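You operate a simulated robot arm through the tools that you are given. There is no shell and no other tool. Be economical: measure what you need, move in short steps, check, and stop when the job is done.

The job below is to be done with a simulated two-armed robot. You get a single attempt, and the scene is never put back.

Task
Stack and band the two black tubes that lie beside the bander.
Fine: lay them straight; a quarter turn of the feed knob gives one band; plate down and up again.

It is judged by the outcome, as a careful person would: the job done as asked, and still so three seconds after it is handed in. It fails if anything else is knocked over, pushed out of place, dropped, spilled or broken.

Robot
Two 7-joint arms with two-finger parallel grippers on one trunk, on a base that drives. Base frame: it is fixed to the floor where the robot stands at the start and does not move with it; the origin is under the middle of the robot, x ahead of it, y to its left, z up. Readings come in mm, degrees, newtons and seconds.
The left shoulder is at the start at [60, 143, 926], the right one opposite. With the tool pointing down near the work surface each hand reaches from about 320 to 740 mm from the robot's upright axis, wherever it stands, measured 20 degrees to its own side. Places, roughly: bander [500, -300, 900]; bander bed [500, -200, 900]; bander plate [600, -200, 1000]; black tube (26x8x3 cm) [400, 200, 900]; blue feed knob [500, -400, 900]. Payload 1.57 kg a hand.
Tool frame (each hand has its own): the origin (TCP) lies between the finger pads and is the grasp point; the fingertips stand 30 mm ahead of it; z points along the fingers, y is the line along which they close. Largest opening 110 mm; finger width 24, thickness 12; the body of the gripper, 48 by 112 mm, starts 78 mm behind the TCP.
Orientation is told as [roll, pitch, yaw] about the base's x, y, z axes, in that order, counted from this pose: with the fingers straight down and closing along the base's y, the tool's x points along the base's -x, its y along +y and its z along -z.

Tools
- The arms move only by the tool servo_tool. It takes "left_increments", "right_increments" or both (then of equal length, played together; a hand with none holds still); each is a list of rows, each a list of 7 numbers: the turn, a rotation vector about the tool's x, y, z in units of 60 degrees (1.0 is 60 degrees), then the shift along the tool's x, y, z in units of 400 mm (1.0 is 400 mm), then the opening, from 0 (shut) to 1 (fully open). In form: [[ax, ay, az, tx, ty, tz, hand], ...]. A call has 1 to 10 rows; each row is the pose to reach, as a shift and turn from the pose commanded when the call began, along the tool's axes at that moment. A call with a number of a shift or a turn outside -1 to 1 is refused whole. A row lasts 0.2 s, in which the tool goes at most 50 mm and 8.6 degrees; a call with a longer step from one row to the next is refused whole, and so is a gripper value outside its range. Where a pose cannot be reached the arm comes as near as it can. A force on the tool above 90 N (or 10 N above the force at the start of the call, whichever is more), or a blocked arm, ends the call early, and 0.2 s more pass. The fingers move at their own pace (about 45 mm/s each) and stop on an object; they squeeze with about 32 N. The grip force told is the motor's: it shows also when the fingers shut on nothing. Time passes only in rows, and 0.2 s behind the last, so rows that repeat a pose let the fingers close. It gives the time, the measured TCP pose, the force on the tool (base axes), the opening and the grip force at its end, in the units of the frame above (readings bear some noise), with the torque about the TCP (base axes, N m) and any sound that the robot's microphone picked up.
- Cameras (640 x 400 px; columns grow to the right, rows downward): "scene" is now at [48.6, -3.2, 1537.6]; the picture's right is [-0.05, -1.00, 0.00], its down [-0.74, 0.04, -0.67] and it looks along [0.67, -0.04, -0.74] (base axes); focal length 271 px, centre (320, 200). "left" rides on the left gripper at [70, -16, -141] in its tool frame; the picture's right is [0.23, 0.97, 0.00], its down [-0.85, 0.20, -0.48] and it looks along [-0.47, 0.11, 0.88] (tool axes); focal length 222 px, centre (320, 200). "right" rides on the right gripper at [70, 16, -141] in its tool frame; the picture's right is [-0.23, 0.97, 0.00], its down [-0.86, -0.20, -0.48] and it looks along [-0.47, -0.11, 0.88] (tool axes); focal length 222 px, centre (320, 200). There is no depth. A picture from a camera that has moved, and an enlarged one, comes with that camera's place and axes in the base frame and with its lens.
- snapshot(camera): a new picture of that camera. The clock stands still meanwhile.
- move_column(by): slides the trunk up (or, below 0, down) by that many mm; the arms and the scene camera ride with it, the base frame stays. It gives what a move gives, with no picture.
- roll_base(legs): drives the robot by 1 to 6 legs, each [ahead, left, turn to the left] in mm, mm and degrees, along the robot's own axes; the way and the turn of a leg run together, so that a leg with both is an arc; at most 1500 mm and 180 degrees a leg. The arms and the cameras ride along, it lands a little off, and it stops where it bumps. It gives what a move gives.
- head_to(pan, tilt): turns the head with the scene camera to pan (to the left, within 86 degrees either way) and tilt (down, from -29 to 69), counted from straight ahead of the robot. It gives what a move gives.
- zoom(camera, box): a new picture of the part [left, top, right, bottom] of that camera's present view, enlarged. The clock stands still meanwhile.
- job_done(): hands the job in; it is judged then, once.

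Go step by step. Nothing tells you exact positions but the pictures and the camera data: compare them with the known pose of the tool, close in by small moves and look again before you grip or let go. The budget is 120 turns and 108 pictures, counting those below and the enlarged ones. Unless the task says otherwise, let go and move clear before handing in, and close with one line.

The tools are called after "Call:" by a JSON object that holds its "method" and its "body". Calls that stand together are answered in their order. servo_tool: Moves the arms, as the interface text tells. Its arguments: {"type":"object","properties":{"left_increments":{"type":"array"},"right_increments":{"type":"array"}},"required":[]} The other tools are called the same way: move_column (by) slides the trunk up or down; roll_base (legs) drives the base; head_to (pan, tilt) turns the head that bears the scene camera; snapshot (camera) takes a picture; zoom (camera, box) takes an enlarged picture of a part of a camera's view; job_done () hands the job in.

At the start:

```text
clock: 0.0
left_position: [608.3, 71.9, 1000.7]
left_tool_rot: [0.0, 0.0, 0.0]
left_force: [0.1, -0.3, 0.3]
left_torque: [0.0, -0.03, 0.01]
left_gripper_width: 109.9
left_grasp_force: 0.1
right_position: [391.8, -359.4, 1000.1]
right_tool_rot: [0.0, 0.1, 0.1]
right_force: [0.0, 0.2, -0.3]
right_torque: [-0.01, -0.02, 0.0]
right_gripper_width: 110.1
right_grasp_force: 0.1
trunk travel left (down, up): [-525.0, 65.0]
robot x, y, heading: [-2.0, 3.6, 0.1]
head pan, tilt: [-3.0, 48.0]
```

scene: 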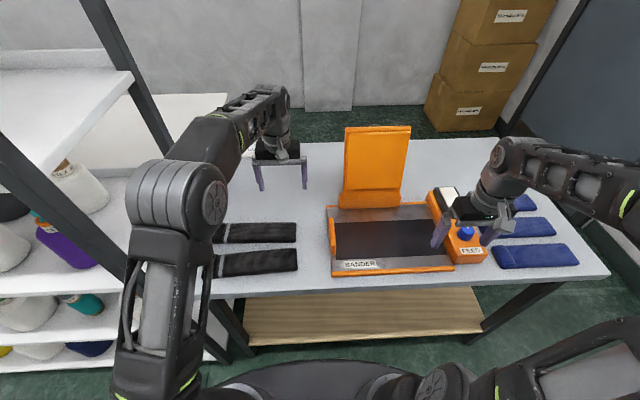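
right: 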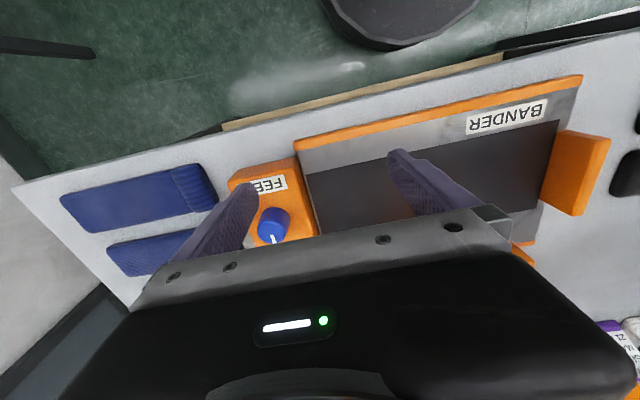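
left: 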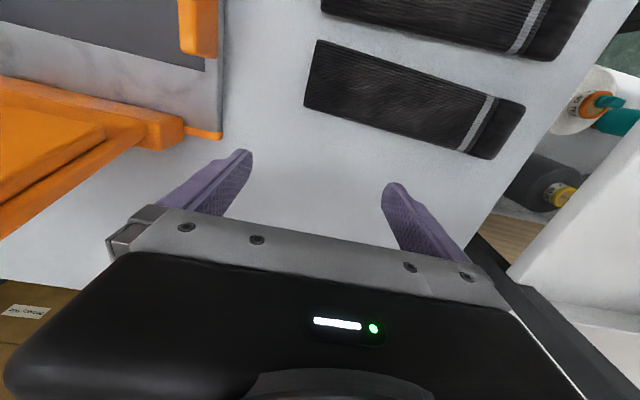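

I see two black tubes lying to the left of the bander, the bander with its orange plate standing upright, and the blue feed knob on its right. I'll look closer before moving.

Call:
{"method": "zoom", "body": {"camera": "scene", "box": [200, 120, 480, 295]}}

Call:
{"method": "zoom", "body": {"camera": "right", "box": [200, 50, 640, 280]}}

Call:
{"method": "zoom", "body": {"camera": "left", "box": [0, 0, 640, 200]}}

```text
2.29 times, centred on (340, 208) of scene
camera zoom: at [48.6, -3.2, 1537.6], right [-0.05, -1.0, 0.0], down [-0.74, 0.04, -0.67], along [0.67, -0.04, -0.74], focal length 619 px, centre (274, 183)
```

zoom: 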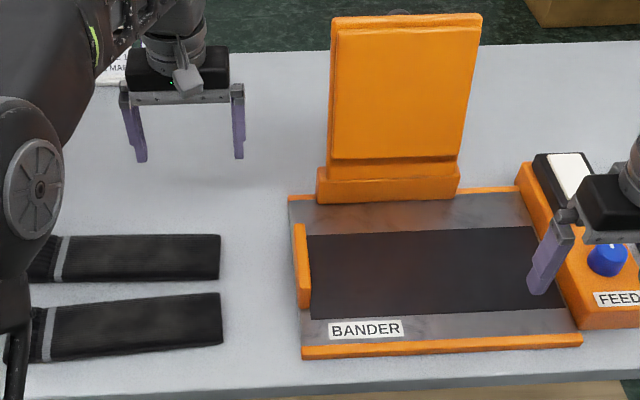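

```text
1.45 times, centred on (420, 165) of right
camera zoom: at [321.3, -342.9, 1141.4], right [0.23, 0.97, 0.0], down [0.86, -0.2, 0.48], along [0.47, -0.11, -0.88], focal length 323 px, centre (174, 251)
```

zoom: 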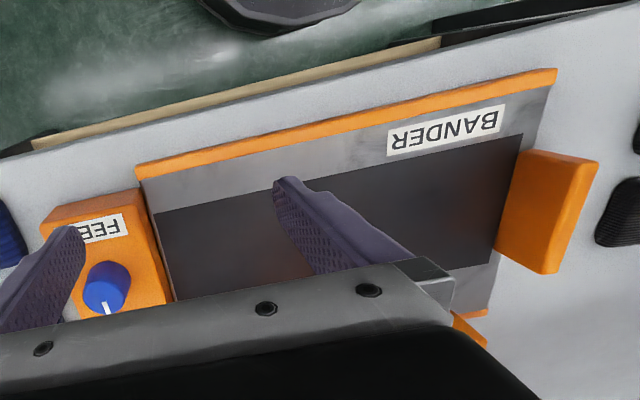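

```text
1.00 times, centred on (320, 100) of left (not enlarged: the box is as wide or as high as the picture)
camera zoom: at [537.1, 56.4, 1141.4], right [-0.23, 0.97, 0.0], down [0.85, 0.2, 0.48], along [0.47, 0.11, -0.88], focal length 222 px, centre (320, 300)
```

zoom: 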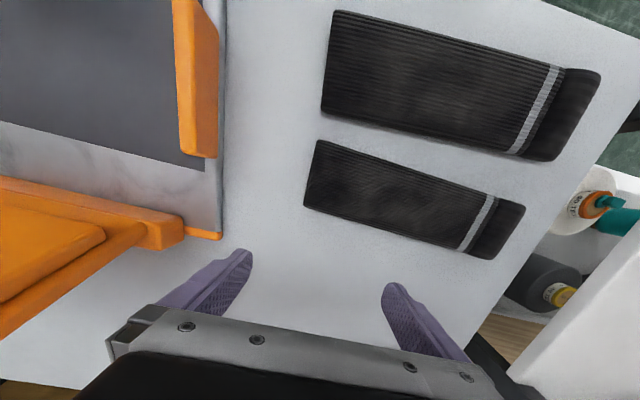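

The tubes appear to lie at about (436,171) and (540,174), with tops near z 850. The bed centre is near (504,-200), with a left stop at y≈-65 and the plate hinged behind at x≈620. I'll first bring the left hand over the far tube and turn it so that the fingers close across it.

Call:
{"method": "servo_tool", "body": {"left_increments": [[0, 0, -0.14, 0.025, 0.036, 0, 0.9], [0, 0, -0.28, 0.05, 0.073, 0, 0.9], [0, 0, -0.42, 0.075, 0.11, 0, 0.9], [0, 0, -0.56, 0.1, 0.145, 0, 0.9], [0, 0, -0.7, 0.125, 0.18, 0, 0.9], [0, 0, -0.84, 0.15, 0.22, 0, 0.9], [0, 0, -0.98, 0.17, 0.255, 0, 0.9]]}}

```text
clock: 1.6
left_position: [539.4, 175.4, 999.4]
left_tool_rot: [0.0, -0.1, 59.0]
left_force: [-0.2, 0.7, -0.2]
left_torque: [0.01, -0.02, 0.0]
left_gripper_width: 98.8
left_grasp_force: 0.0
right_position: [391.6, -360.9, 999.6]
right_tool_rot: [0.0, 0.1, -0.1]
right_force: [-0.3, 0.6, -0.6]
right_torque: [0.0, 0.01, 0.03]
right_gripper_width: 110.1
right_grasp_force: 0.1
trunk travel left (down, up): [-525.0, 65.0]
robot x, y, heading: [0.3, -0.6, -0.0]
head pan, tilt: [-3.0, 48.0]
```

The left hand is above the far tube at yaw 59. I'll finish the quarter turn.

Call:
{"method": "servo_tool", "body": {"left_increments": [[0, 0, -0.13, 0, 0, 0, 0.9], [0, 0, -0.26, 0, 0, 0, 0.9], [0, 0, -0.39, 0, 0, 0, 0.9], [0, 0, -0.515, 0, 0, 0, 0.9]]}}

Call:
{"method": "snapshot", "body": {"camera": "left"}}

Call:
{"method": "snapshot", "body": {"camera": "scene"}}

```text
clock: 2.6
left_position: [540.5, 173.6, 999.5]
left_tool_rot: [0.0, 0.1, 89.9]
left_force: [-0.1, 0.3, 0.2]
left_torque: [0.03, 0.02, 0.02]
left_gripper_width: 99.0
left_grasp_force: 0.1
right_position: [391.7, -359.8, 999.7]
right_tool_rot: [-0.1, -0.2, 0.0]
right_force: [0.5, 0.3, 0.2]
right_torque: [-0.02, 0.03, -0.02]
right_gripper_width: 110.2
right_grasp_force: 0.1
trunk travel left (down, up): [-525.0, 65.0]
robot x, y, heading: [0.8, -0.2, -0.2]
head pan, tilt: [-3.0, 48.0]
```

```text
101 pictures are left
camera left: at [555.3, 104.8, 1141.2], right [-0.97, -0.22, 0.0], down [-0.2, 0.86, 0.48], along [-0.11, 0.47, -0.88], focal length 222 px, centre (320, 200)
```

left: 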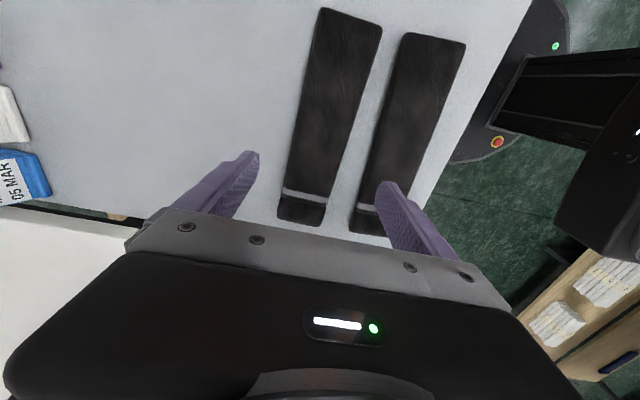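

```text
100 pictures are left
camera scene: at [48.6, -3.2, 1537.6], right [-0.05, -1.0, 0.0], down [-0.74, 0.04, -0.67], along [0.67, -0.04, -0.74], focal length 271 px, centre (320, 200)
```

scene: 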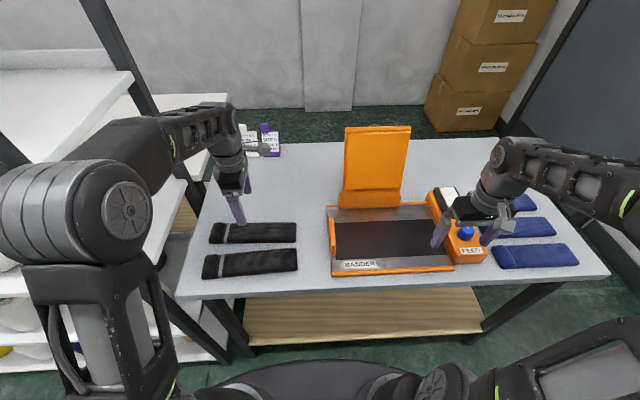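

The far tube is centred under the hand. I'll go down partway with a slightly narrower opening and move the right hand back out of the way.

Call:
{"method": "servo_tool", "body": {"left_increments": [[0, 0, 0, 0, 0, 0.06, 0.85], [0, 0, 0, 0, 0, 0.12, 0.85], [0, 0, 0, 0, 0, 0.18, 0.85], [0, 0, 0, 0, 0, 0.24, 0.85], [0, 0, 0, 0, 0, 0.3, 0.85]], "right_increments": [[0, 0, 0, 0.03, -0.06, -0.03, 1], [0, 0, 0, 0.06, -0.12, -0.06, 1], [0, 0, 0, 0.09, -0.18, -0.09, 1], [0, 0, 0, 0.12, -0.24, -0.12, 1], [0, 0, 0, 0.15, -0.3, -0.15, 1]]}}

Call:
{"method": "snapshot", "body": {"camera": "left"}}

Call:
{"method": "zoom", "body": {"camera": "scene", "box": [180, 160, 340, 290]}}

```text
clock: 3.8
left_position: [539.5, 176.5, 879.7]
left_tool_rot: [0.0, -0.1, 89.7]
left_force: [0.2, 0.0, 0.5]
left_torque: [-0.02, 0.0, 0.02]
left_gripper_width: 93.5
left_grasp_force: 0.1
right_position: [331.0, -480.4, 1060.9]
right_tool_rot: [0.0, 0.0, 0.0]
right_force: [-0.2, -0.1, 0.2]
right_torque: [0.01, -0.03, -0.01]
right_gripper_width: 109.8
right_grasp_force: 0.0
trunk travel left (down, up): [-525.0, 65.0]
robot x, y, heading: [2.8, -2.4, 0.0]
head pan, tilt: [-3.0, 48.0]
```

```text
99 pictures are left
camera left: at [554.5, 106.2, 1021.4], right [-0.98, -0.22, 0.0], down [-0.2, 0.86, 0.48], along [-0.11, 0.47, -0.88], focal length 222 px, centre (320, 200)
```

left: 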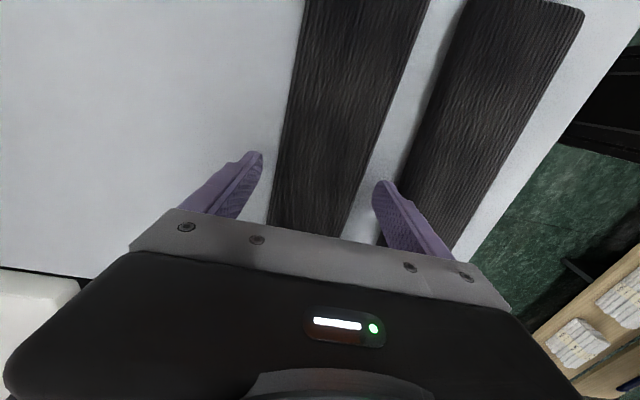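

```text
3.08 times, centred on (260, 225) of scene
camera zoom: at [48.6, -3.5, 1537.6], right [-0.05, -1.0, 0.0], down [-0.74, 0.04, -0.67], along [0.67, -0.03, -0.74], focal length 833 px, centre (505, 123)
```

zoom: 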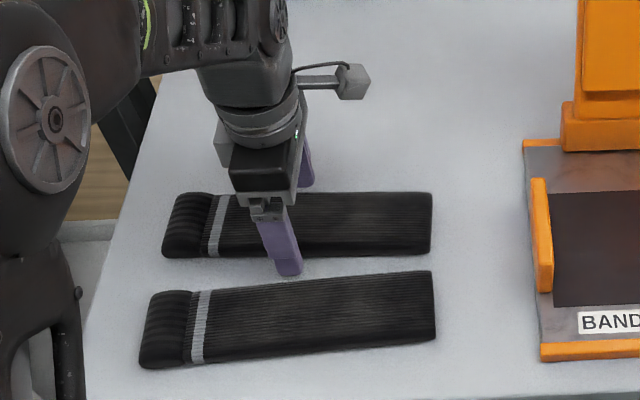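

The near finger sits in the gap between the tubes. I'll go down 24 mm and close.

Call:
{"method": "servo_tool", "body": {"left_increments": [[0, 0, 0, 0, 0, 0.03, 0.85], [0, 0, 0, 0, 0, 0.06, 0.85], [0, 0, 0, 0, 0, 0.06, 0.85]]}}

Call:
{"method": "zoom", "body": {"camera": "scene", "box": [180, 160, 340, 290]}}

```text
clock: 4.4
left_position: [542.4, 176.9, 871.5]
left_tool_rot: [-1.1, 0.0, 89.5]
left_force: [-11.8, 1.0, 55.8]
left_torque: [0.11, 3.69, -0.16]
left_gripper_width: 103.1
left_grasp_force: 5.8
right_position: [331.3, -481.8, 1061.7]
right_tool_rot: [0.2, 0.0, 0.1]
right_force: [0.6, -0.1, 0.7]
right_torque: [0.01, 0.06, 0.02]
right_gripper_width: 110.0
right_grasp_force: 0.1
trunk travel left (down, up): [-525.0, 65.0]
robot x, y, heading: [1.5, 0.8, 0.3]
head pan, tilt: [-3.0, 48.0]
stopped in row 3 (left hand): the force on the tool passed its limit at 100 N (the readings are from after the stop); the commanded pose is now the measured one
```

```text
3.08 times, centred on (260, 225) of scene
camera zoom: at [45.2, -4.4, 1538.3], right [-0.05, -1.0, 0.0], down [-0.74, 0.04, -0.67], along [0.67, -0.03, -0.74], focal length 833 px, centre (505, 123)
```

zoom: 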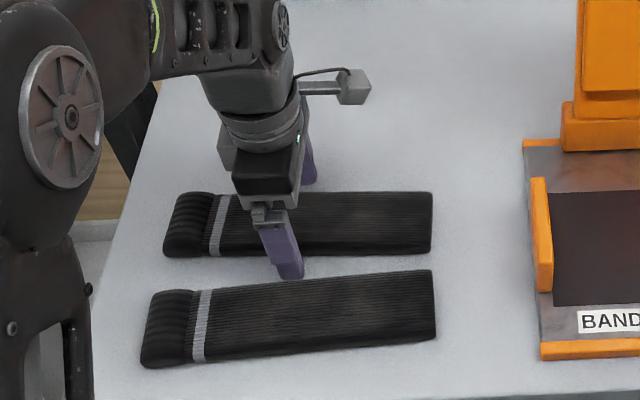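

The near finger met something early, probably an edge of a tube. I'll look from the left camera before going on.

Call:
{"method": "zoom", "body": {"camera": "left", "box": [160, 80, 520, 280]}}

Call:
{"method": "zoom", "body": {"camera": "scene", "box": [220, 195, 290, 250]}}

```text
1.78 times, centred on (340, 180) of left
camera zoom: at [556.1, 107.2, 1013.0], right [-0.98, -0.22, -0.02], down [-0.2, 0.86, 0.47], along [-0.09, 0.46, -0.88], focal length 395 px, centre (284, 236)
```

zoom: 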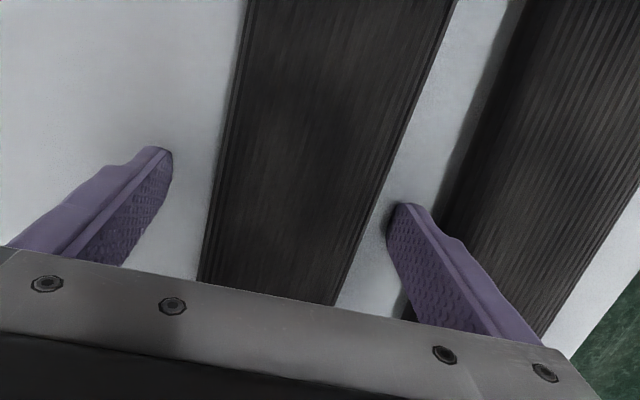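

```text
7.27 times, centred on (255, 222) of scene
camera zoom: at [45.2, -4.4, 1538.3], right [-0.05, -1.0, 0.0], down [-0.74, 0.04, -0.67], along [0.67, -0.03, -0.74], focal length 1970 px, centre (793, 36)
```

zoom: 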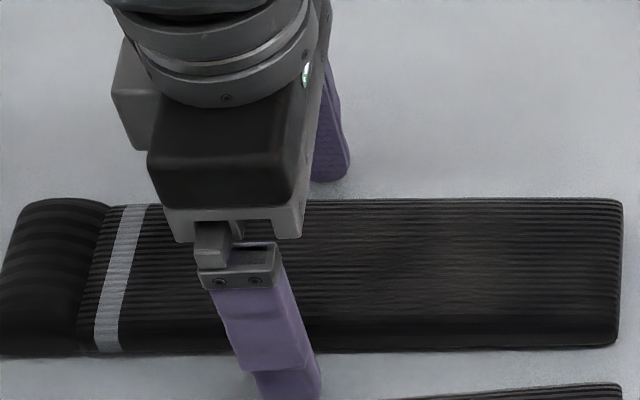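

Both fingertips are on the table, so it lies at about z 841. I'll rise 5 mm, level the hand and close on the tube.

Call:
{"method": "servo_tool", "body": {"left_increments": [[-0.018, 0, 0, 0, 0.005, -0.0125, 0.85], [-0.018, 0, 0, 0, 0.005, -0.0125, 0.85], [-0.018, 0, 0, 0, 0.005, -0.0125, 0.4], [-0.018, 0, 0, 0, 0.005, -0.0125, 0.4], [-0.018, 0, 0, 0, 0.005, -0.0125, 0.4], [-0.018, 0, 0, 0, 0.005, -0.0125, 0.4]]}}

Call:
{"method": "zoom", "body": {"camera": "left", "box": [160, 80, 520, 280]}}

```text
clock: 5.8
left_position: [541.4, 177.6, 870.5]
left_tool_rot: [0.2, 0.0, 89.6]
left_force: [7.4, 0.4, 6.9]
left_torque: [0.07, -0.54, 0.0]
left_gripper_width: 68.8
left_grasp_force: 31.9
right_position: [331.8, -480.8, 1060.0]
right_tool_rot: [0.0, 0.0, 0.0]
right_force: [0.1, -0.4, 0.8]
right_torque: [0.02, -0.02, 0.0]
right_gripper_width: 110.2
right_grasp_force: 0.1
trunk travel left (down, up): [-525.0, 65.0]
robot x, y, heading: [2.6, 3.4, 0.1]
head pan, tilt: [-3.0, 48.0]
```

```text
1.78 times, centred on (340, 180) of left
camera zoom: at [558.4, 108.0, 1011.7], right [-0.98, -0.22, 0.0], down [-0.19, 0.86, 0.48], along [-0.11, 0.47, -0.88], focal length 395 px, centre (284, 236)
```

zoom: 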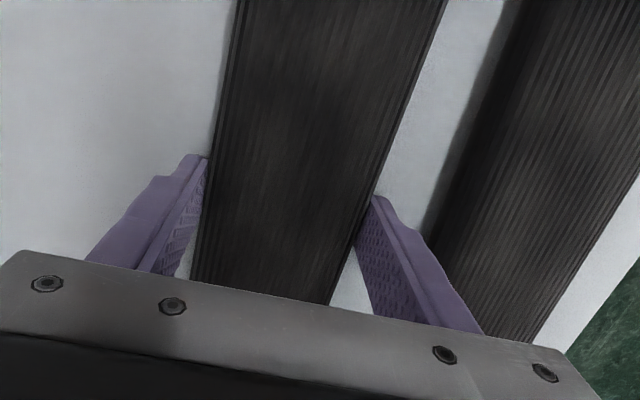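

The tube is gripped at 69 mm width. I'll lift it and check.

Call:
{"method": "servo_tool", "body": {"left_increments": [[0, 0, 0, 0, 0, -0.02, 0.4], [0, 0, 0, 0, 0, -0.06, 0.4], [0, 0, 0, 0, 0, -0.12, 0.4], [0, 0, 0, 0, 0, -0.18, 0.4], [0, 0, 0, 0, 0, -0.24, 0.4], [0, 0, 0, 0, 0, -0.3, 0.4]]}}

Call:
{"method": "snapshot", "body": {"camera": "scene"}}

Call:
{"method": "snapshot", "body": {"camera": "left"}}

```text
clock: 7.2
left_position: [542.8, 178.5, 990.2]
left_tool_rot: [0.3, 0.1, 89.6]
left_force: [0.0, 0.8, -0.1]
left_torque: [-0.03, -0.03, -0.02]
left_gripper_width: 69.0
left_grasp_force: 32.6
right_position: [331.7, -479.9, 1059.0]
right_tool_rot: [0.0, 0.0, 0.0]
right_force: [0.0, 0.4, -0.6]
right_torque: [0.01, -0.01, 0.01]
right_gripper_width: 109.8
right_grasp_force: 0.1
trunk travel left (down, up): [-525.0, 65.0]
robot x, y, heading: [3.0, -1.2, -0.2]
head pan, tilt: [-3.0, 48.0]
```

```text
93 pictures are left
camera scene: at [48.3, -3.0, 1537.6], right [-0.05, -1.0, 0.0], down [-0.74, 0.04, -0.67], along [0.67, -0.03, -0.74], focal length 271 px, centre (320, 200)
```

scene: 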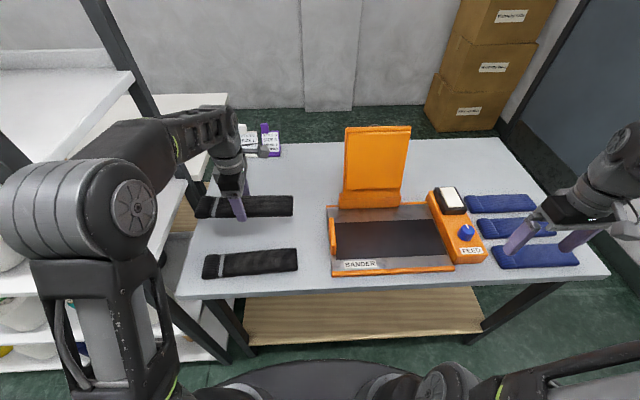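

```text
92 pictures are left
camera left: at [559.3, 109.4, 1132.1], right [-0.98, -0.22, 0.0], down [-0.19, 0.86, 0.48], along [-0.11, 0.47, -0.88], focal length 222 px, centre (320, 200)
```

left: 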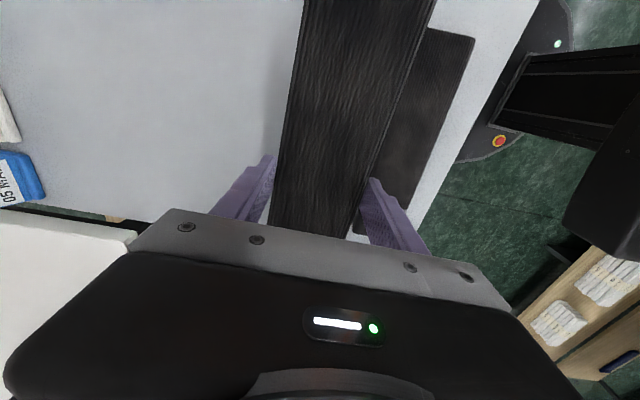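

The tube is lifted level and straight. The right hand is now out of the picture, so I'll zoom on the bander to measure it.

Call:
{"method": "zoom", "body": {"camera": "scene", "box": [320, 180, 500, 290]}}

Call:
{"method": "zoom", "body": {"camera": "right", "box": [200, 0, 640, 275]}}

Call:
{"method": "zoom", "body": {"camera": "scene", "box": [320, 110, 500, 220]}}

```text
3.56 times, centred on (410, 235) of scene
camera zoom: at [48.3, -3.0, 1537.6], right [-0.05, -1.0, 0.0], down [-0.74, 0.04, -0.67], along [0.67, -0.03, -0.74], focal length 963 px, centre (0, 76)
```

zoom: 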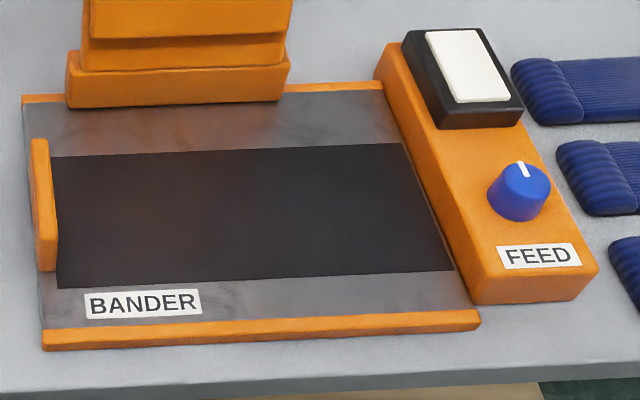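

```text
1.45 times, centred on (420, 138) of right
camera zoom: at [261.2, -462.8, 1202.0], right [0.23, 0.97, 0.0], down [0.86, -0.2, 0.48], along [0.47, -0.11, -0.88], focal length 323 px, centre (174, 291)
```

zoom: 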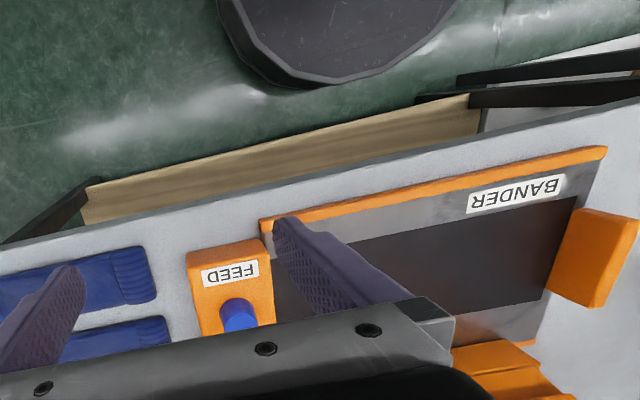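

```text
3.56 times, centred on (410, 165) of scene
camera zoom: at [48.3, -3.0, 1537.6], right [-0.05, -1.0, 0.0], down [-0.74, 0.04, -0.67], along [0.67, -0.03, -0.74], focal length 963 px, centre (0, 324)
```

zoom: 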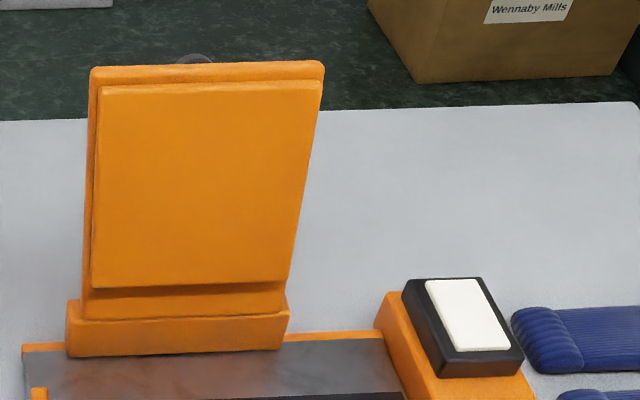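

The bed pad spans roughly x 436–567 and y -72 to -392. The left stop's inner face is near y≈-70 and the plate is centred on y≈-203. I'll carry the tube over to about (501,-200) at height 990 and look.

Call:
{"method": "servo_tool", "body": {"left_increments": [[0, 0, -0.007, 0.09, 0.02, 0, 0.4], [0, 0, -0.007, 0.185, 0.04, 0, 0.4], [0, 0, -0.007, 0.28, 0.06, 0, 0.4], [0, 0, -0.007, 0.375, 0.08, 0, 0.4], [0, 0, -0.007, 0.47, 0.1, 0, 0.4], [0, 0, -0.007, 0.565, 0.105, 0, 0.4], [0, 0, -0.007, 0.66, 0.105, 0, 0.4], [0, 0, -0.007, 0.755, 0.105, 0, 0.4], [0, 0, -0.007, 0.85, 0.105, 0, 0.4], [0, 0, -0.007, 0.945, 0.105, 0, 0.4]]}}

Call:
{"method": "snapshot", "body": {"camera": "scene"}}

Call:
{"method": "snapshot", "body": {"camera": "left"}}

```text
clock: 9.4
left_position: [498.1, -199.4, 990.8]
left_tool_rot: [0.2, 0.1, 90.0]
left_force: [0.1, -0.4, -0.8]
left_torque: [0.0, 0.01, -0.02]
left_gripper_width: 68.4
left_grasp_force: 31.9
right_position: [332.1, -480.1, 1060.6]
right_tool_rot: [0.1, 0.0, 0.0]
right_force: [0.5, 0.0, 0.2]
right_torque: [0.0, -0.03, -0.01]
right_gripper_width: 110.1
right_grasp_force: 0.0
trunk travel left (down, up): [-525.0, 65.0]
robot x, y, heading: [4.8, -1.3, 0.2]
head pan, tilt: [-3.0, 48.0]
```

```text
88 pictures are left
camera scene: at [48.9, -4.0, 1537.6], right [-0.05, -1.0, 0.0], down [-0.74, 0.04, -0.67], along [0.67, -0.03, -0.74], focal length 271 px, centre (320, 200)
```

scene: 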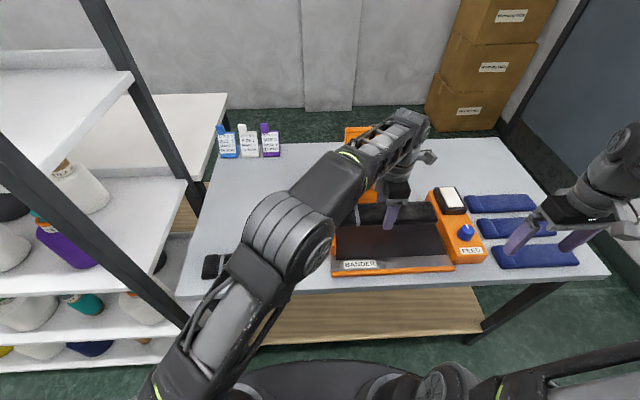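

```text
87 pictures are left
camera left: at [513.8, -269.5, 1133.7], right [-0.97, -0.23, 0.0], down [-0.2, 0.86, 0.48], along [-0.11, 0.46, -0.88], focal length 222 px, centre (320, 200)
```

left: 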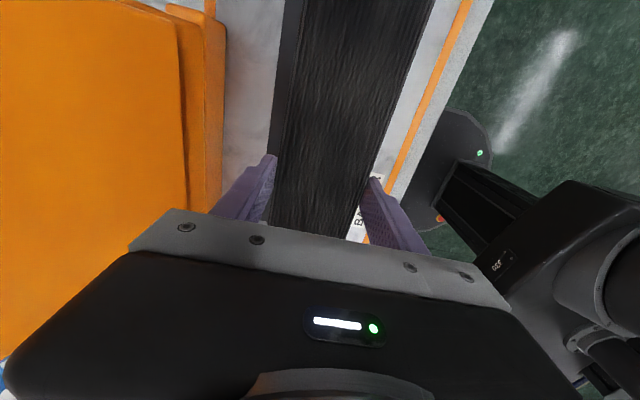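

The tube hangs over the bed. I'll zoom on the stop end to check its clearance.

Call:
{"method": "zoom", "body": {"camera": "scene", "box": [310, 180, 480, 285]}}

Call:
{"method": "zoom", "body": {"camera": "right", "box": [300, 0, 640, 275]}}

```text
3.76 times, centred on (395, 232) of scene
camera zoom: at [48.9, -4.0, 1537.6], right [-0.05, -1.0, 0.0], down [-0.74, 0.04, -0.67], along [0.67, -0.03, -0.74], focal length 1020 px, centre (38, 78)
```

zoom: 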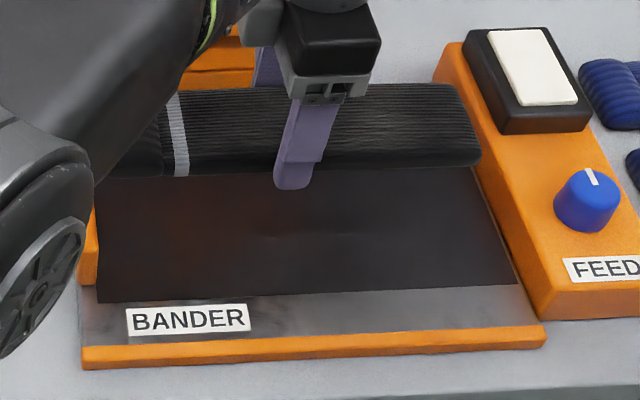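

```text
1.45 times, centred on (470, 138) of right
camera zoom: at [261.7, -463.6, 1201.6], right [0.23, 0.97, 0.0], down [0.86, -0.2, 0.48], along [0.47, -0.11, -0.88], focal length 323 px, centre (102, 291)
```

zoom: 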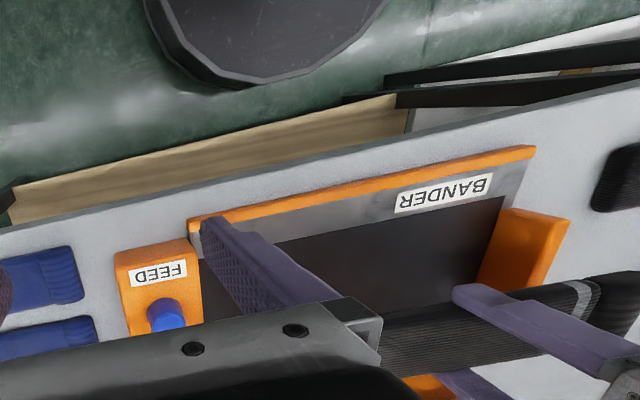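

The tube's right end is at about y≈-337, so its left end is close to the stop. I'll shift 5 mm to the right and 3 mm forward, and go down to just above the bed.

Call:
{"method": "servo_tool", "body": {"left_increments": [[0, 0, 0, 0.014, -0.0075, 0, 0.4], [0, 0, 0, 0.014, -0.0075, 0.05, 0.4], [0, 0, 0, 0.014, -0.0075, 0.1, 0.4], [0, 0, 0, 0.014, -0.0075, 0.15, 0.4], [0, 0, 0, 0.014, -0.0075, 0.2, 0.4], [0, 0, 0, 0.014, -0.0075, 0.24, 0.4]]}}

Call:
{"method": "zoom", "body": {"camera": "scene", "box": [310, 180, 480, 285]}}

Call:
{"method": "zoom", "body": {"camera": "right", "box": [400, 80, 640, 275]}}

```text
clock: 10.8
left_position: [501.3, -205.7, 895.8]
left_tool_rot: [0.1, -0.1, 90.1]
left_force: [-0.2, 0.0, 0.6]
left_torque: [0.01, -0.03, 0.02]
left_gripper_width: 68.2
left_grasp_force: 32.1
left hand out of reach, approached as far as the arm can: row 1
right_position: [332.1, -480.5, 1060.6]
right_tool_rot: [0.0, 0.0, 0.1]
right_force: [0.1, 0.0, -0.4]
right_torque: [-0.01, 0.0, 0.02]
right_gripper_width: 109.8
right_grasp_force: 0.2
trunk travel left (down, up): [-525.0, 65.0]
robot x, y, heading: [1.3, 0.6, 0.0]
head pan, tilt: [-3.0, 48.0]
```

```text
3.76 times, centred on (395, 232) of scene
camera zoom: at [48.7, -3.2, 1537.6], right [-0.05, -1.0, 0.0], down [-0.74, 0.04, -0.67], along [0.67, -0.03, -0.74], focal length 1020 px, centre (38, 78)
```

zoom: 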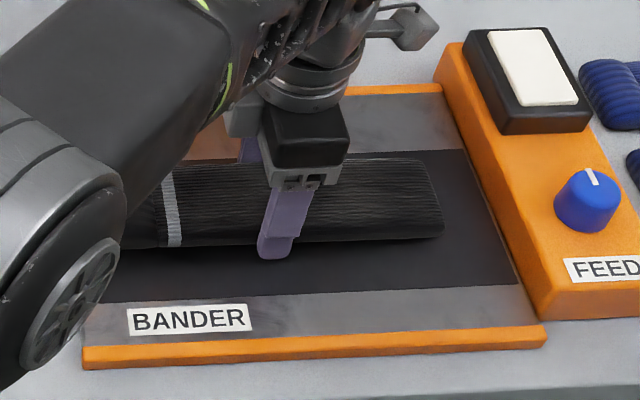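

```text
2.05 times, centred on (520, 178) of right
camera zoom: at [261.5, -463.0, 1201.9], right [0.23, 0.97, 0.0], down [0.86, -0.2, 0.48], along [0.47, -0.11, -0.88], focal length 456 px, centre (-90, 246)
```

zoom: 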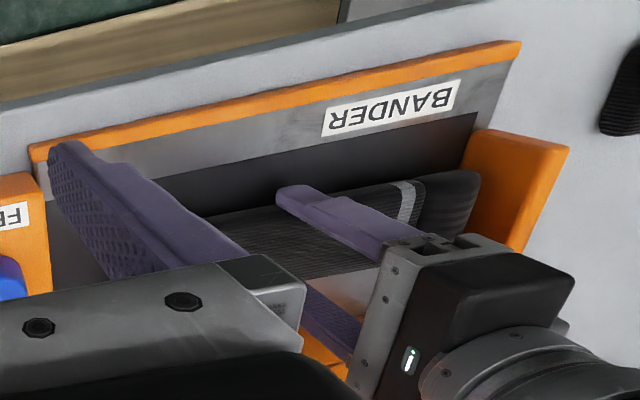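

The cuff end sits just inside the stop with no contact force. I'll lower it to the bed in small steps.

Call:
{"method": "servo_tool", "body": {"left_increments": [[0, 0, 0, 0, 0, 0.01, 0.4], [0, 0, 0, 0, 0, 0.02, 0.4], [0, 0, 0, 0, 0, 0.025, 0.4], [0, 0, 0, 0, 0, 0.03, 0.4]]}}

```text
clock: 11.8
left_position: [500.7, -205.5, 886.3]
left_tool_rot: [-0.1, 0.3, 90.1]
left_force: [3.0, 0.9, 29.0]
left_torque: [0.91, 1.0, -0.05]
left_gripper_width: 68.6
left_grasp_force: 32.1
right_position: [331.9, -478.8, 1062.0]
right_tool_rot: [0.0, -0.1, 0.0]
right_force: [0.0, -0.4, -0.2]
right_torque: [0.02, 0.0, -0.01]
right_gripper_width: 109.8
right_grasp_force: 0.1
trunk travel left (down, up): [-525.0, 65.0]
robot x, y, heading: [-1.1, -2.5, -0.0]
head pan, tilt: [-3.0, 48.0]
```

Contact is at TCP z≈886, so the tube rests on the bed. I'll release it and rise.

Call:
{"method": "servo_tool", "body": {"left_increments": [[0, 0, 0, 0, 0, -0.005, 0.4], [0, 0, 0, 0, 0, -0.005, 0.86], [0, 0, 0, 0, 0, -0.005, 0.86], [0, 0, 0, 0, 0, -0.005, 0.86], [0, 0, 0, 0, 0, -0.05, 0.86], [0, 0, 0, 0, 0, -0.11, 0.86], [0, 0, 0, 0, 0, -0.17, 0.86], [0, 0, 0, 0, 0, -0.23, 0.86], [0, 0, 0, 0, 0, -0.29, 0.86]]}}

Call:
{"method": "snapshot", "body": {"camera": "left"}}

Call:
{"method": "zoom", "body": {"camera": "right", "box": [400, 80, 640, 275]}}

```text
clock: 13.8
left_position: [500.5, -206.6, 975.8]
left_tool_rot: [0.2, -0.1, 90.1]
left_force: [0.1, 0.4, 0.4]
left_torque: [-0.01, 0.0, -0.03]
left_gripper_width: 94.6
left_grasp_force: 0.1
left hand out of reach, approached as far as the arm can: row 9
right_position: [332.2, -479.0, 1060.5]
right_tool_rot: [-0.1, 0.0, 0.0]
right_force: [0.0, -0.3, -0.4]
right_torque: [-0.02, -0.04, 0.02]
right_gripper_width: 110.0
right_grasp_force: 0.1
trunk travel left (down, up): [-525.0, 65.0]
robot x, y, heading: [-0.8, 3.9, 0.0]
head pan, tilt: [-3.0, 48.0]
```

```text
82 pictures are left
camera left: at [517.9, -275.5, 1116.9], right [-0.97, -0.23, 0.0], down [-0.2, 0.86, 0.48], along [-0.11, 0.47, -0.88], focal length 222 px, centre (320, 200)
```

left: 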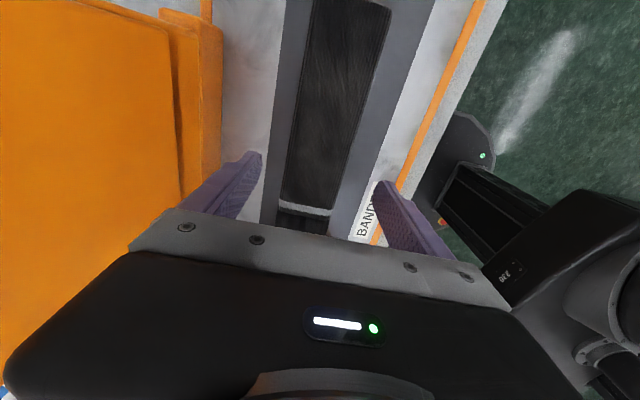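

```text
2.05 times, centred on (520, 178) of right
camera zoom: at [261.5, -463.0, 1201.9], right [0.23, 0.97, 0.0], down [0.86, -0.2, 0.48], along [0.47, -0.11, -0.88], focal length 456 px, centre (-90, 246)
```

zoom: 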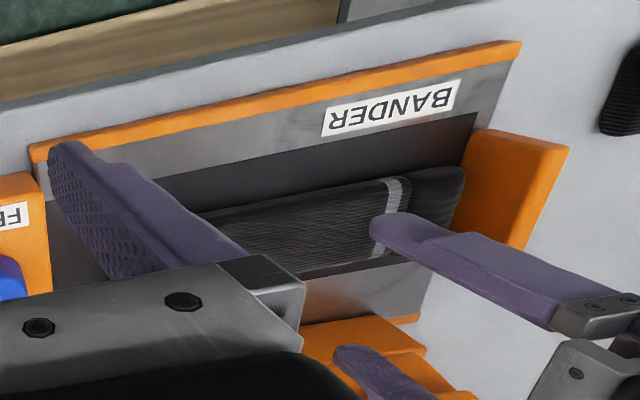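

Tube one lies straight on the pad, just inside the stop. I'll go back over the second tube, turning about 4° to match its angle.

Call:
{"method": "servo_tool", "body": {"left_increments": [[0, 0, -0.007, -0.09, 0.02, 0, 0.86], [0, 0, -0.014, -0.185, 0.04, 0, 0.86], [0, 0, -0.021, -0.28, 0.06, 0, 0.86], [0, 0, -0.028, -0.375, 0.08, 0, 0.86], [0, 0, -0.035, -0.47, 0.1, 0, 0.86], [0, 0, -0.042, -0.565, 0.12, 0, 0.86], [0, 0, -0.05, -0.66, 0.14, 0, 0.86], [0, 0, -0.058, -0.755, 0.15, 0, 0.86], [0, 0, -0.066, -0.85, 0.15, 0, 0.86], [0, 0, -0.073, -0.95, 0.15, 0, 0.86]]}}

Call:
{"method": "snapshot", "body": {"camera": "left"}}

Call:
{"method": "snapshot", "body": {"camera": "scene"}}

```text
clock: 16.0
left_position: [439.7, 175.0, 975.7]
left_tool_rot: [0.2, 0.1, 94.5]
left_force: [0.3, -0.3, -0.4]
left_torque: [-0.02, -0.01, 0.03]
left_gripper_width: 94.8
left_grasp_force: 0.0
right_position: [330.7, -479.5, 1060.5]
right_tool_rot: [0.0, 0.0, -0.1]
right_force: [-0.4, -0.4, -0.3]
right_torque: [0.01, -0.02, 0.02]
right_gripper_width: 110.2
right_grasp_force: 0.1
trunk travel left (down, up): [-525.0, 65.0]
robot x, y, heading: [0.6, 0.7, 0.2]
head pan, tilt: [-3.0, 48.0]
```

```text
80 pictures are left
camera left: at [462.2, 107.1, 1117.1], right [-0.95, -0.3, 0.0], down [-0.26, 0.84, 0.48], along [-0.15, 0.45, -0.88], focal length 222 px, centre (320, 200)
```

left: 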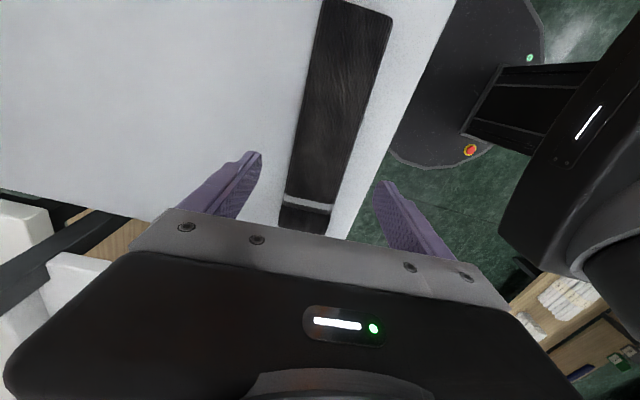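

```text
79 pictures are left
camera scene: at [48.4, -2.2, 1537.6], right [-0.05, -1.0, 0.0], down [-0.74, 0.04, -0.67], along [0.67, -0.04, -0.74], focal length 271 px, centre (320, 200)
```

scene: 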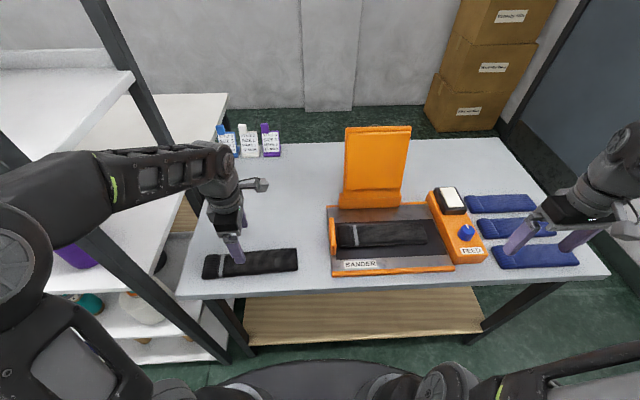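

The second tube is centred within about 3 mm under the hand. I'll go down to TCP z≈875 and grip.

Call:
{"method": "servo_tool", "body": {"left_increments": [[0, 0, 0, 0, 0.006, 0.06, 0.86], [0, 0, 0, 0, 0.006, 0.12, 0.86], [0, 0, 0, 0, 0.006, 0.18, 0.86], [0, 0, 0, 0, 0.006, 0.23, 0.86], [0, 0, 0, 0, 0.006, 0.252, 0.86], [0, 0, 0, 0, 0.006, 0.252, 0.4], [0, 0, 0, 0, 0.006, 0.252, 0.4], [0, 0, 0, 0, 0.006, 0.252, 0.4], [0, 0, 0, 0, 0.006, 0.252, 0.4]]}}

Call:
{"method": "snapshot", "body": {"camera": "left"}}

```text
clock: 18.0
left_position: [437.1, 172.9, 873.6]
left_tool_rot: [0.2, -0.1, 94.3]
left_force: [0.4, 0.0, 0.0]
left_torque: [-0.02, 0.02, 0.0]
left_gripper_width: 68.8
left_grasp_force: 31.9
right_position: [332.3, -481.0, 1061.2]
right_tool_rot: [0.0, 0.1, 0.0]
right_force: [0.1, -0.1, -0.3]
right_torque: [-0.04, 0.01, 0.03]
right_gripper_width: 110.0
right_grasp_force: 0.1
trunk travel left (down, up): [-525.0, 65.0]
robot x, y, heading: [-3.4, 2.8, -0.2]
head pan, tilt: [-3.0, 48.0]
```

```text
78 pictures are left
camera left: at [459.5, 105.6, 1014.5], right [-0.95, -0.3, 0.0], down [-0.26, 0.84, 0.48], along [-0.15, 0.46, -0.88], focal length 222 px, centre (320, 200)
```

left: 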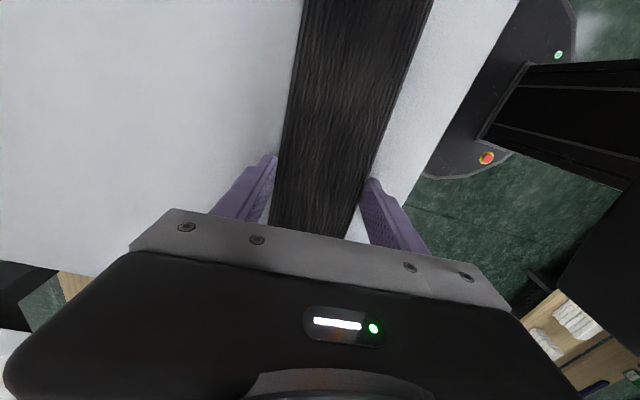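

Gripped at 69 mm. I'll lift it, then carry it over the bed and turn it square.

Call:
{"method": "servo_tool", "body": {"left_increments": [[0, 0, 0, 0, 0, -0.02, 0.4], [0, 0, 0, 0, 0, -0.07, 0.4], [0, 0, 0, 0, 0, -0.13, 0.4], [0, 0, 0, 0, 0, -0.19, 0.4], [0, 0, 0, 0, 0, -0.25, 0.4], [0, 0, 0, 0, 0, -0.25, 0.4]]}}

Call:
{"method": "servo_tool", "body": {"left_increments": [[0, 0, 0.007, 0.09, -0.009, 0, 0.4], [0, 0, 0.014, 0.185, -0.018, 0, 0.4], [0, 0, 0.021, 0.28, -0.027, 0, 0.4], [0, 0, 0.028, 0.375, -0.036, 0, 0.4], [0, 0, 0.036, 0.47, -0.045, 0, 0.4], [0, 0, 0.043, 0.57, -0.054, 0, 0.4], [0, 0, 0.05, 0.67, -0.063, 0, 0.4], [0, 0, 0.058, 0.77, -0.072, 0, 0.4], [0, 0, 0.065, 0.87, -0.081, 0, 0.4], [0, 0, 0.072, 0.962, -0.088, 0, 0.4]]}}

Call:
{"method": "snapshot", "body": {"camera": "left"}}

Call:
{"method": "zoom", "body": {"camera": "right", "box": [400, 80, 640, 275]}}

Call:
{"method": "zoom", "body": {"camera": "scene", "box": [310, 180, 480, 285]}}

```text
clock: 19.4
left_position: [440.1, 173.4, 973.5]
left_tool_rot: [0.3, 0.0, 94.4]
left_force: [0.6, -0.1, 0.0]
left_torque: [0.01, 0.0, 0.04]
left_gripper_width: 68.7
left_grasp_force: 31.8
right_position: [331.9, -479.4, 1060.2]
right_tool_rot: [0.0, 0.0, 0.0]
right_force: [-0.1, 0.5, -0.1]
right_torque: [-0.01, 0.01, 0.05]
right_gripper_width: 109.9
right_grasp_force: 0.0
trunk travel left (down, up): [-525.0, 65.0]
robot x, y, heading: [1.3, 2.7, -0.0]
head pan, tilt: [-3.0, 48.0]
```

```text
clock: 21.6
left_position: [503.0, -209.4, 972.5]
left_tool_rot: [0.3, 0.0, 90.1]
left_force: [0.1, 0.6, -0.5]
left_torque: [0.02, -0.02, 0.01]
left_gripper_width: 68.8
left_grasp_force: 32.2
right_position: [333.2, -481.1, 1059.2]
right_tool_rot: [0.0, 0.0, 0.1]
right_force: [0.0, -0.7, 0.9]
right_torque: [0.05, 0.02, 0.01]
right_gripper_width: 110.2
right_grasp_force: 0.1
trunk travel left (down, up): [-525.0, 65.0]
robot x, y, heading: [-2.8, 2.8, 0.1]
head pan, tilt: [-3.0, 48.0]
```

```text
77 pictures are left
camera left: at [520.5, -279.6, 1114.5], right [-0.97, -0.23, 0.0], down [-0.2, 0.85, 0.48], along [-0.11, 0.47, -0.88], focal length 222 px, centre (320, 200)
```

left: 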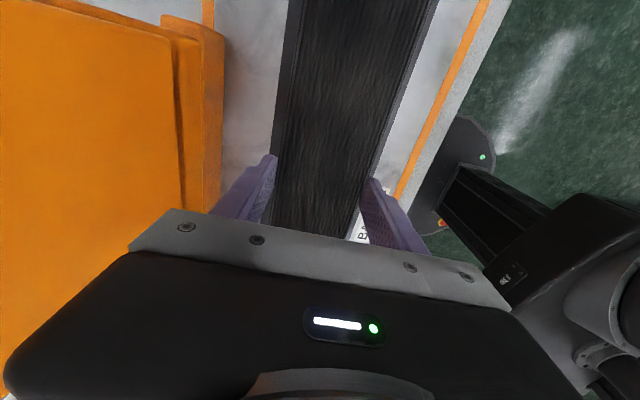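

```text
2.05 times, centred on (520, 178) of right
camera zoom: at [261.8, -463.7, 1201.5], right [0.23, 0.97, 0.0], down [0.86, -0.2, 0.48], along [0.47, -0.11, -0.88], focal length 456 px, centre (-90, 246)
```

zoom: 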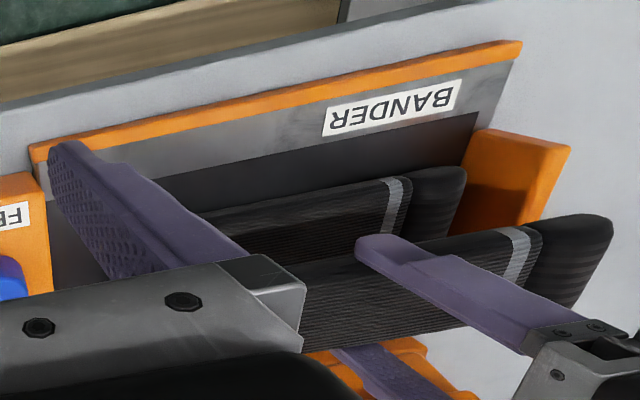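

```text
3.76 times, centred on (395, 232) of scene
camera zoom: at [49.0, -4.1, 1537.6], right [-0.05, -1.0, 0.0], down [-0.74, 0.04, -0.67], along [0.67, -0.03, -0.74], focal length 1020 px, centre (38, 78)
```

zoom: 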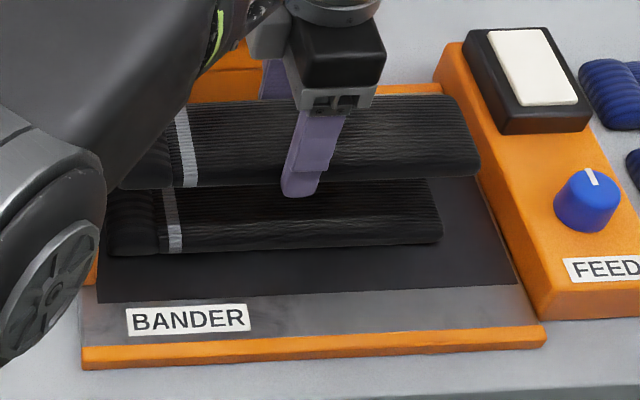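

Both tubes show their cuffs to the left. I'll lower the second until it is just above the first and check alignment.

Call:
{"method": "servo_tool", "body": {"left_increments": [[0, 0, 0, 0, 0, 0.04, 0.4], [0, 0, 0, 0, 0, 0.08, 0.4], [0, 0, 0, 0, 0, 0.115, 0.4], [0, 0, 0, 0, 0, 0.115, 0.4]]}}

Call:
{"method": "zoom", "body": {"camera": "scene", "box": [320, 195, 440, 270]}}

Call:
{"method": "zoom", "body": {"camera": "right", "box": [400, 80, 640, 275]}}

Call:
{"method": "zoom", "body": {"camera": "left", "box": [200, 0, 520, 240]}}

```text
clock: 22.6
left_position: [502.8, -206.7, 927.6]
left_tool_rot: [0.2, 0.2, 90.2]
left_force: [-0.1, 0.5, -1.1]
left_torque: [-0.02, 0.0, -0.01]
left_gripper_width: 68.5
left_grasp_force: 31.8
right_position: [331.7, -479.4, 1060.9]
right_tool_rot: [0.0, -0.1, 0.0]
right_force: [-0.6, -0.3, 0.1]
right_torque: [0.0, 0.0, 0.0]
right_gripper_width: 109.9
right_grasp_force: 0.1
trunk travel left (down, up): [-525.0, 65.0]
robot x, y, heading: [-0.4, 1.6, 0.0]
head pan, tilt: [-3.0, 48.0]
```

```text
5.33 times, centred on (380, 232) of scene
camera zoom: at [48.5, -3.1, 1537.6], right [-0.05, -1.0, 0.0], down [-0.74, 0.04, -0.67], along [0.67, -0.03, -0.74], focal length 1444 px, centre (0, 27)
```

zoom: 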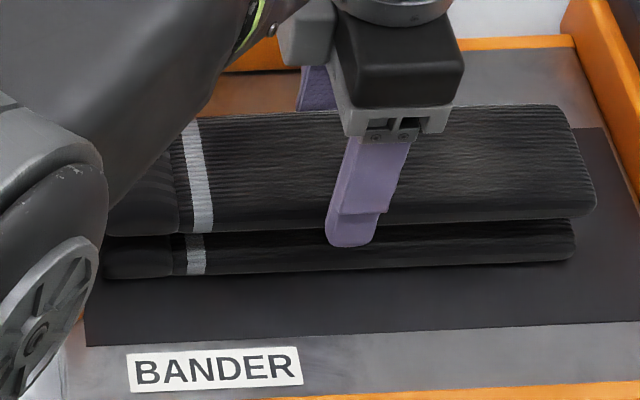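

```text
2.05 times, centred on (520, 178) of right
camera zoom: at [261.3, -462.9, 1202.0], right [0.23, 0.97, 0.0], down [0.86, -0.2, 0.48], along [0.47, -0.11, -0.88], focal length 456 px, centre (-90, 246)
```

zoom: 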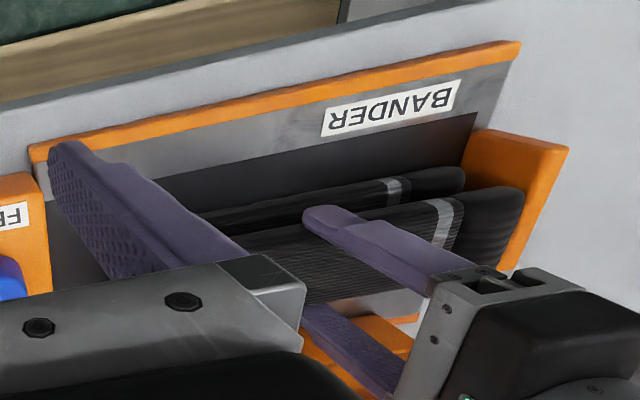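

```text
1.67 times, centred on (360, 120) of left
camera zoom: at [520.5, -277.2, 1069.0], right [-0.97, -0.23, 0.0], down [-0.2, 0.86, 0.48], along [-0.11, 0.46, -0.88], focal length 370 px, centre (253, 333)
```

zoom: 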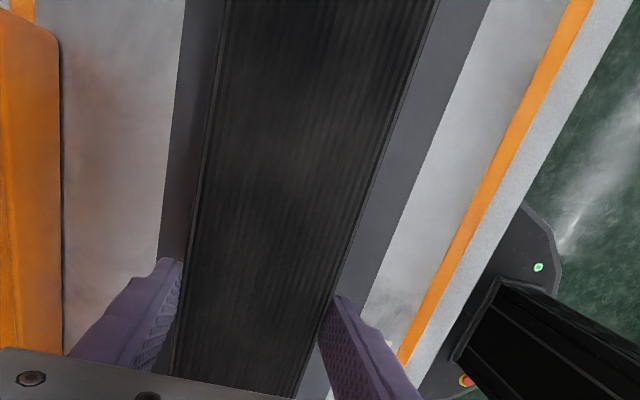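

Ends and sides agree within about 2 mm. I'll lower to contact.

Call:
{"method": "servo_tool", "body": {"left_increments": [[0, 0, 0, 0, 0.0025, 0.01, 0.4], [0, 0, 0, 0, 0.0025, 0.02, 0.4], [0, 0, 0, 0, 0.0025, 0.028, 0.4], [0, 0, 0, 0, 0.0025, 0.034, 0.4]]}}

```text
clock: 23.6
left_position: [501.1, -207.1, 915.0]
left_tool_rot: [0.2, 0.1, 90.2]
left_force: [0.3, -0.6, 0.3]
left_torque: [0.03, -0.04, -0.02]
left_gripper_width: 68.4
left_grasp_force: 32.1
right_position: [331.3, -480.3, 1059.5]
right_tool_rot: [-0.1, 0.1, 0.0]
right_force: [-0.2, 0.6, -0.2]
right_torque: [0.03, 0.01, 0.0]
right_gripper_width: 109.9
right_grasp_force: 0.0
trunk travel left (down, up): [-525.0, 65.0]
robot x, y, heading: [-0.0, -3.9, 0.0]
head pan, tilt: [-3.0, 48.0]
```

No contact yet at 915; a little further.

Call:
{"method": "servo_tool", "body": {"left_increments": [[0, 0, 0, 0, 0, 0.006, 0.4], [0, 0, 0, 0, 0, 0.012, 0.4]]}}

```text
clock: 24.2
left_position: [503.0, -209.1, 910.7]
left_tool_rot: [0.1, 0.2, 90.2]
left_force: [0.4, -0.4, 9.6]
left_torque: [0.33, -0.05, -0.07]
left_gripper_width: 68.4
left_grasp_force: 32.4
right_position: [330.5, -480.4, 1061.6]
right_tool_rot: [0.0, 0.0, 0.0]
right_force: [-0.4, 0.3, -0.2]
right_torque: [0.0, 0.01, 0.0]
right_gripper_width: 110.1
right_grasp_force: 0.2
trunk travel left (down, up): [-525.0, 65.0]
robot x, y, heading: [-1.4, 0.2, -0.0]
head pan, tilt: [-3.0, 48.0]
```

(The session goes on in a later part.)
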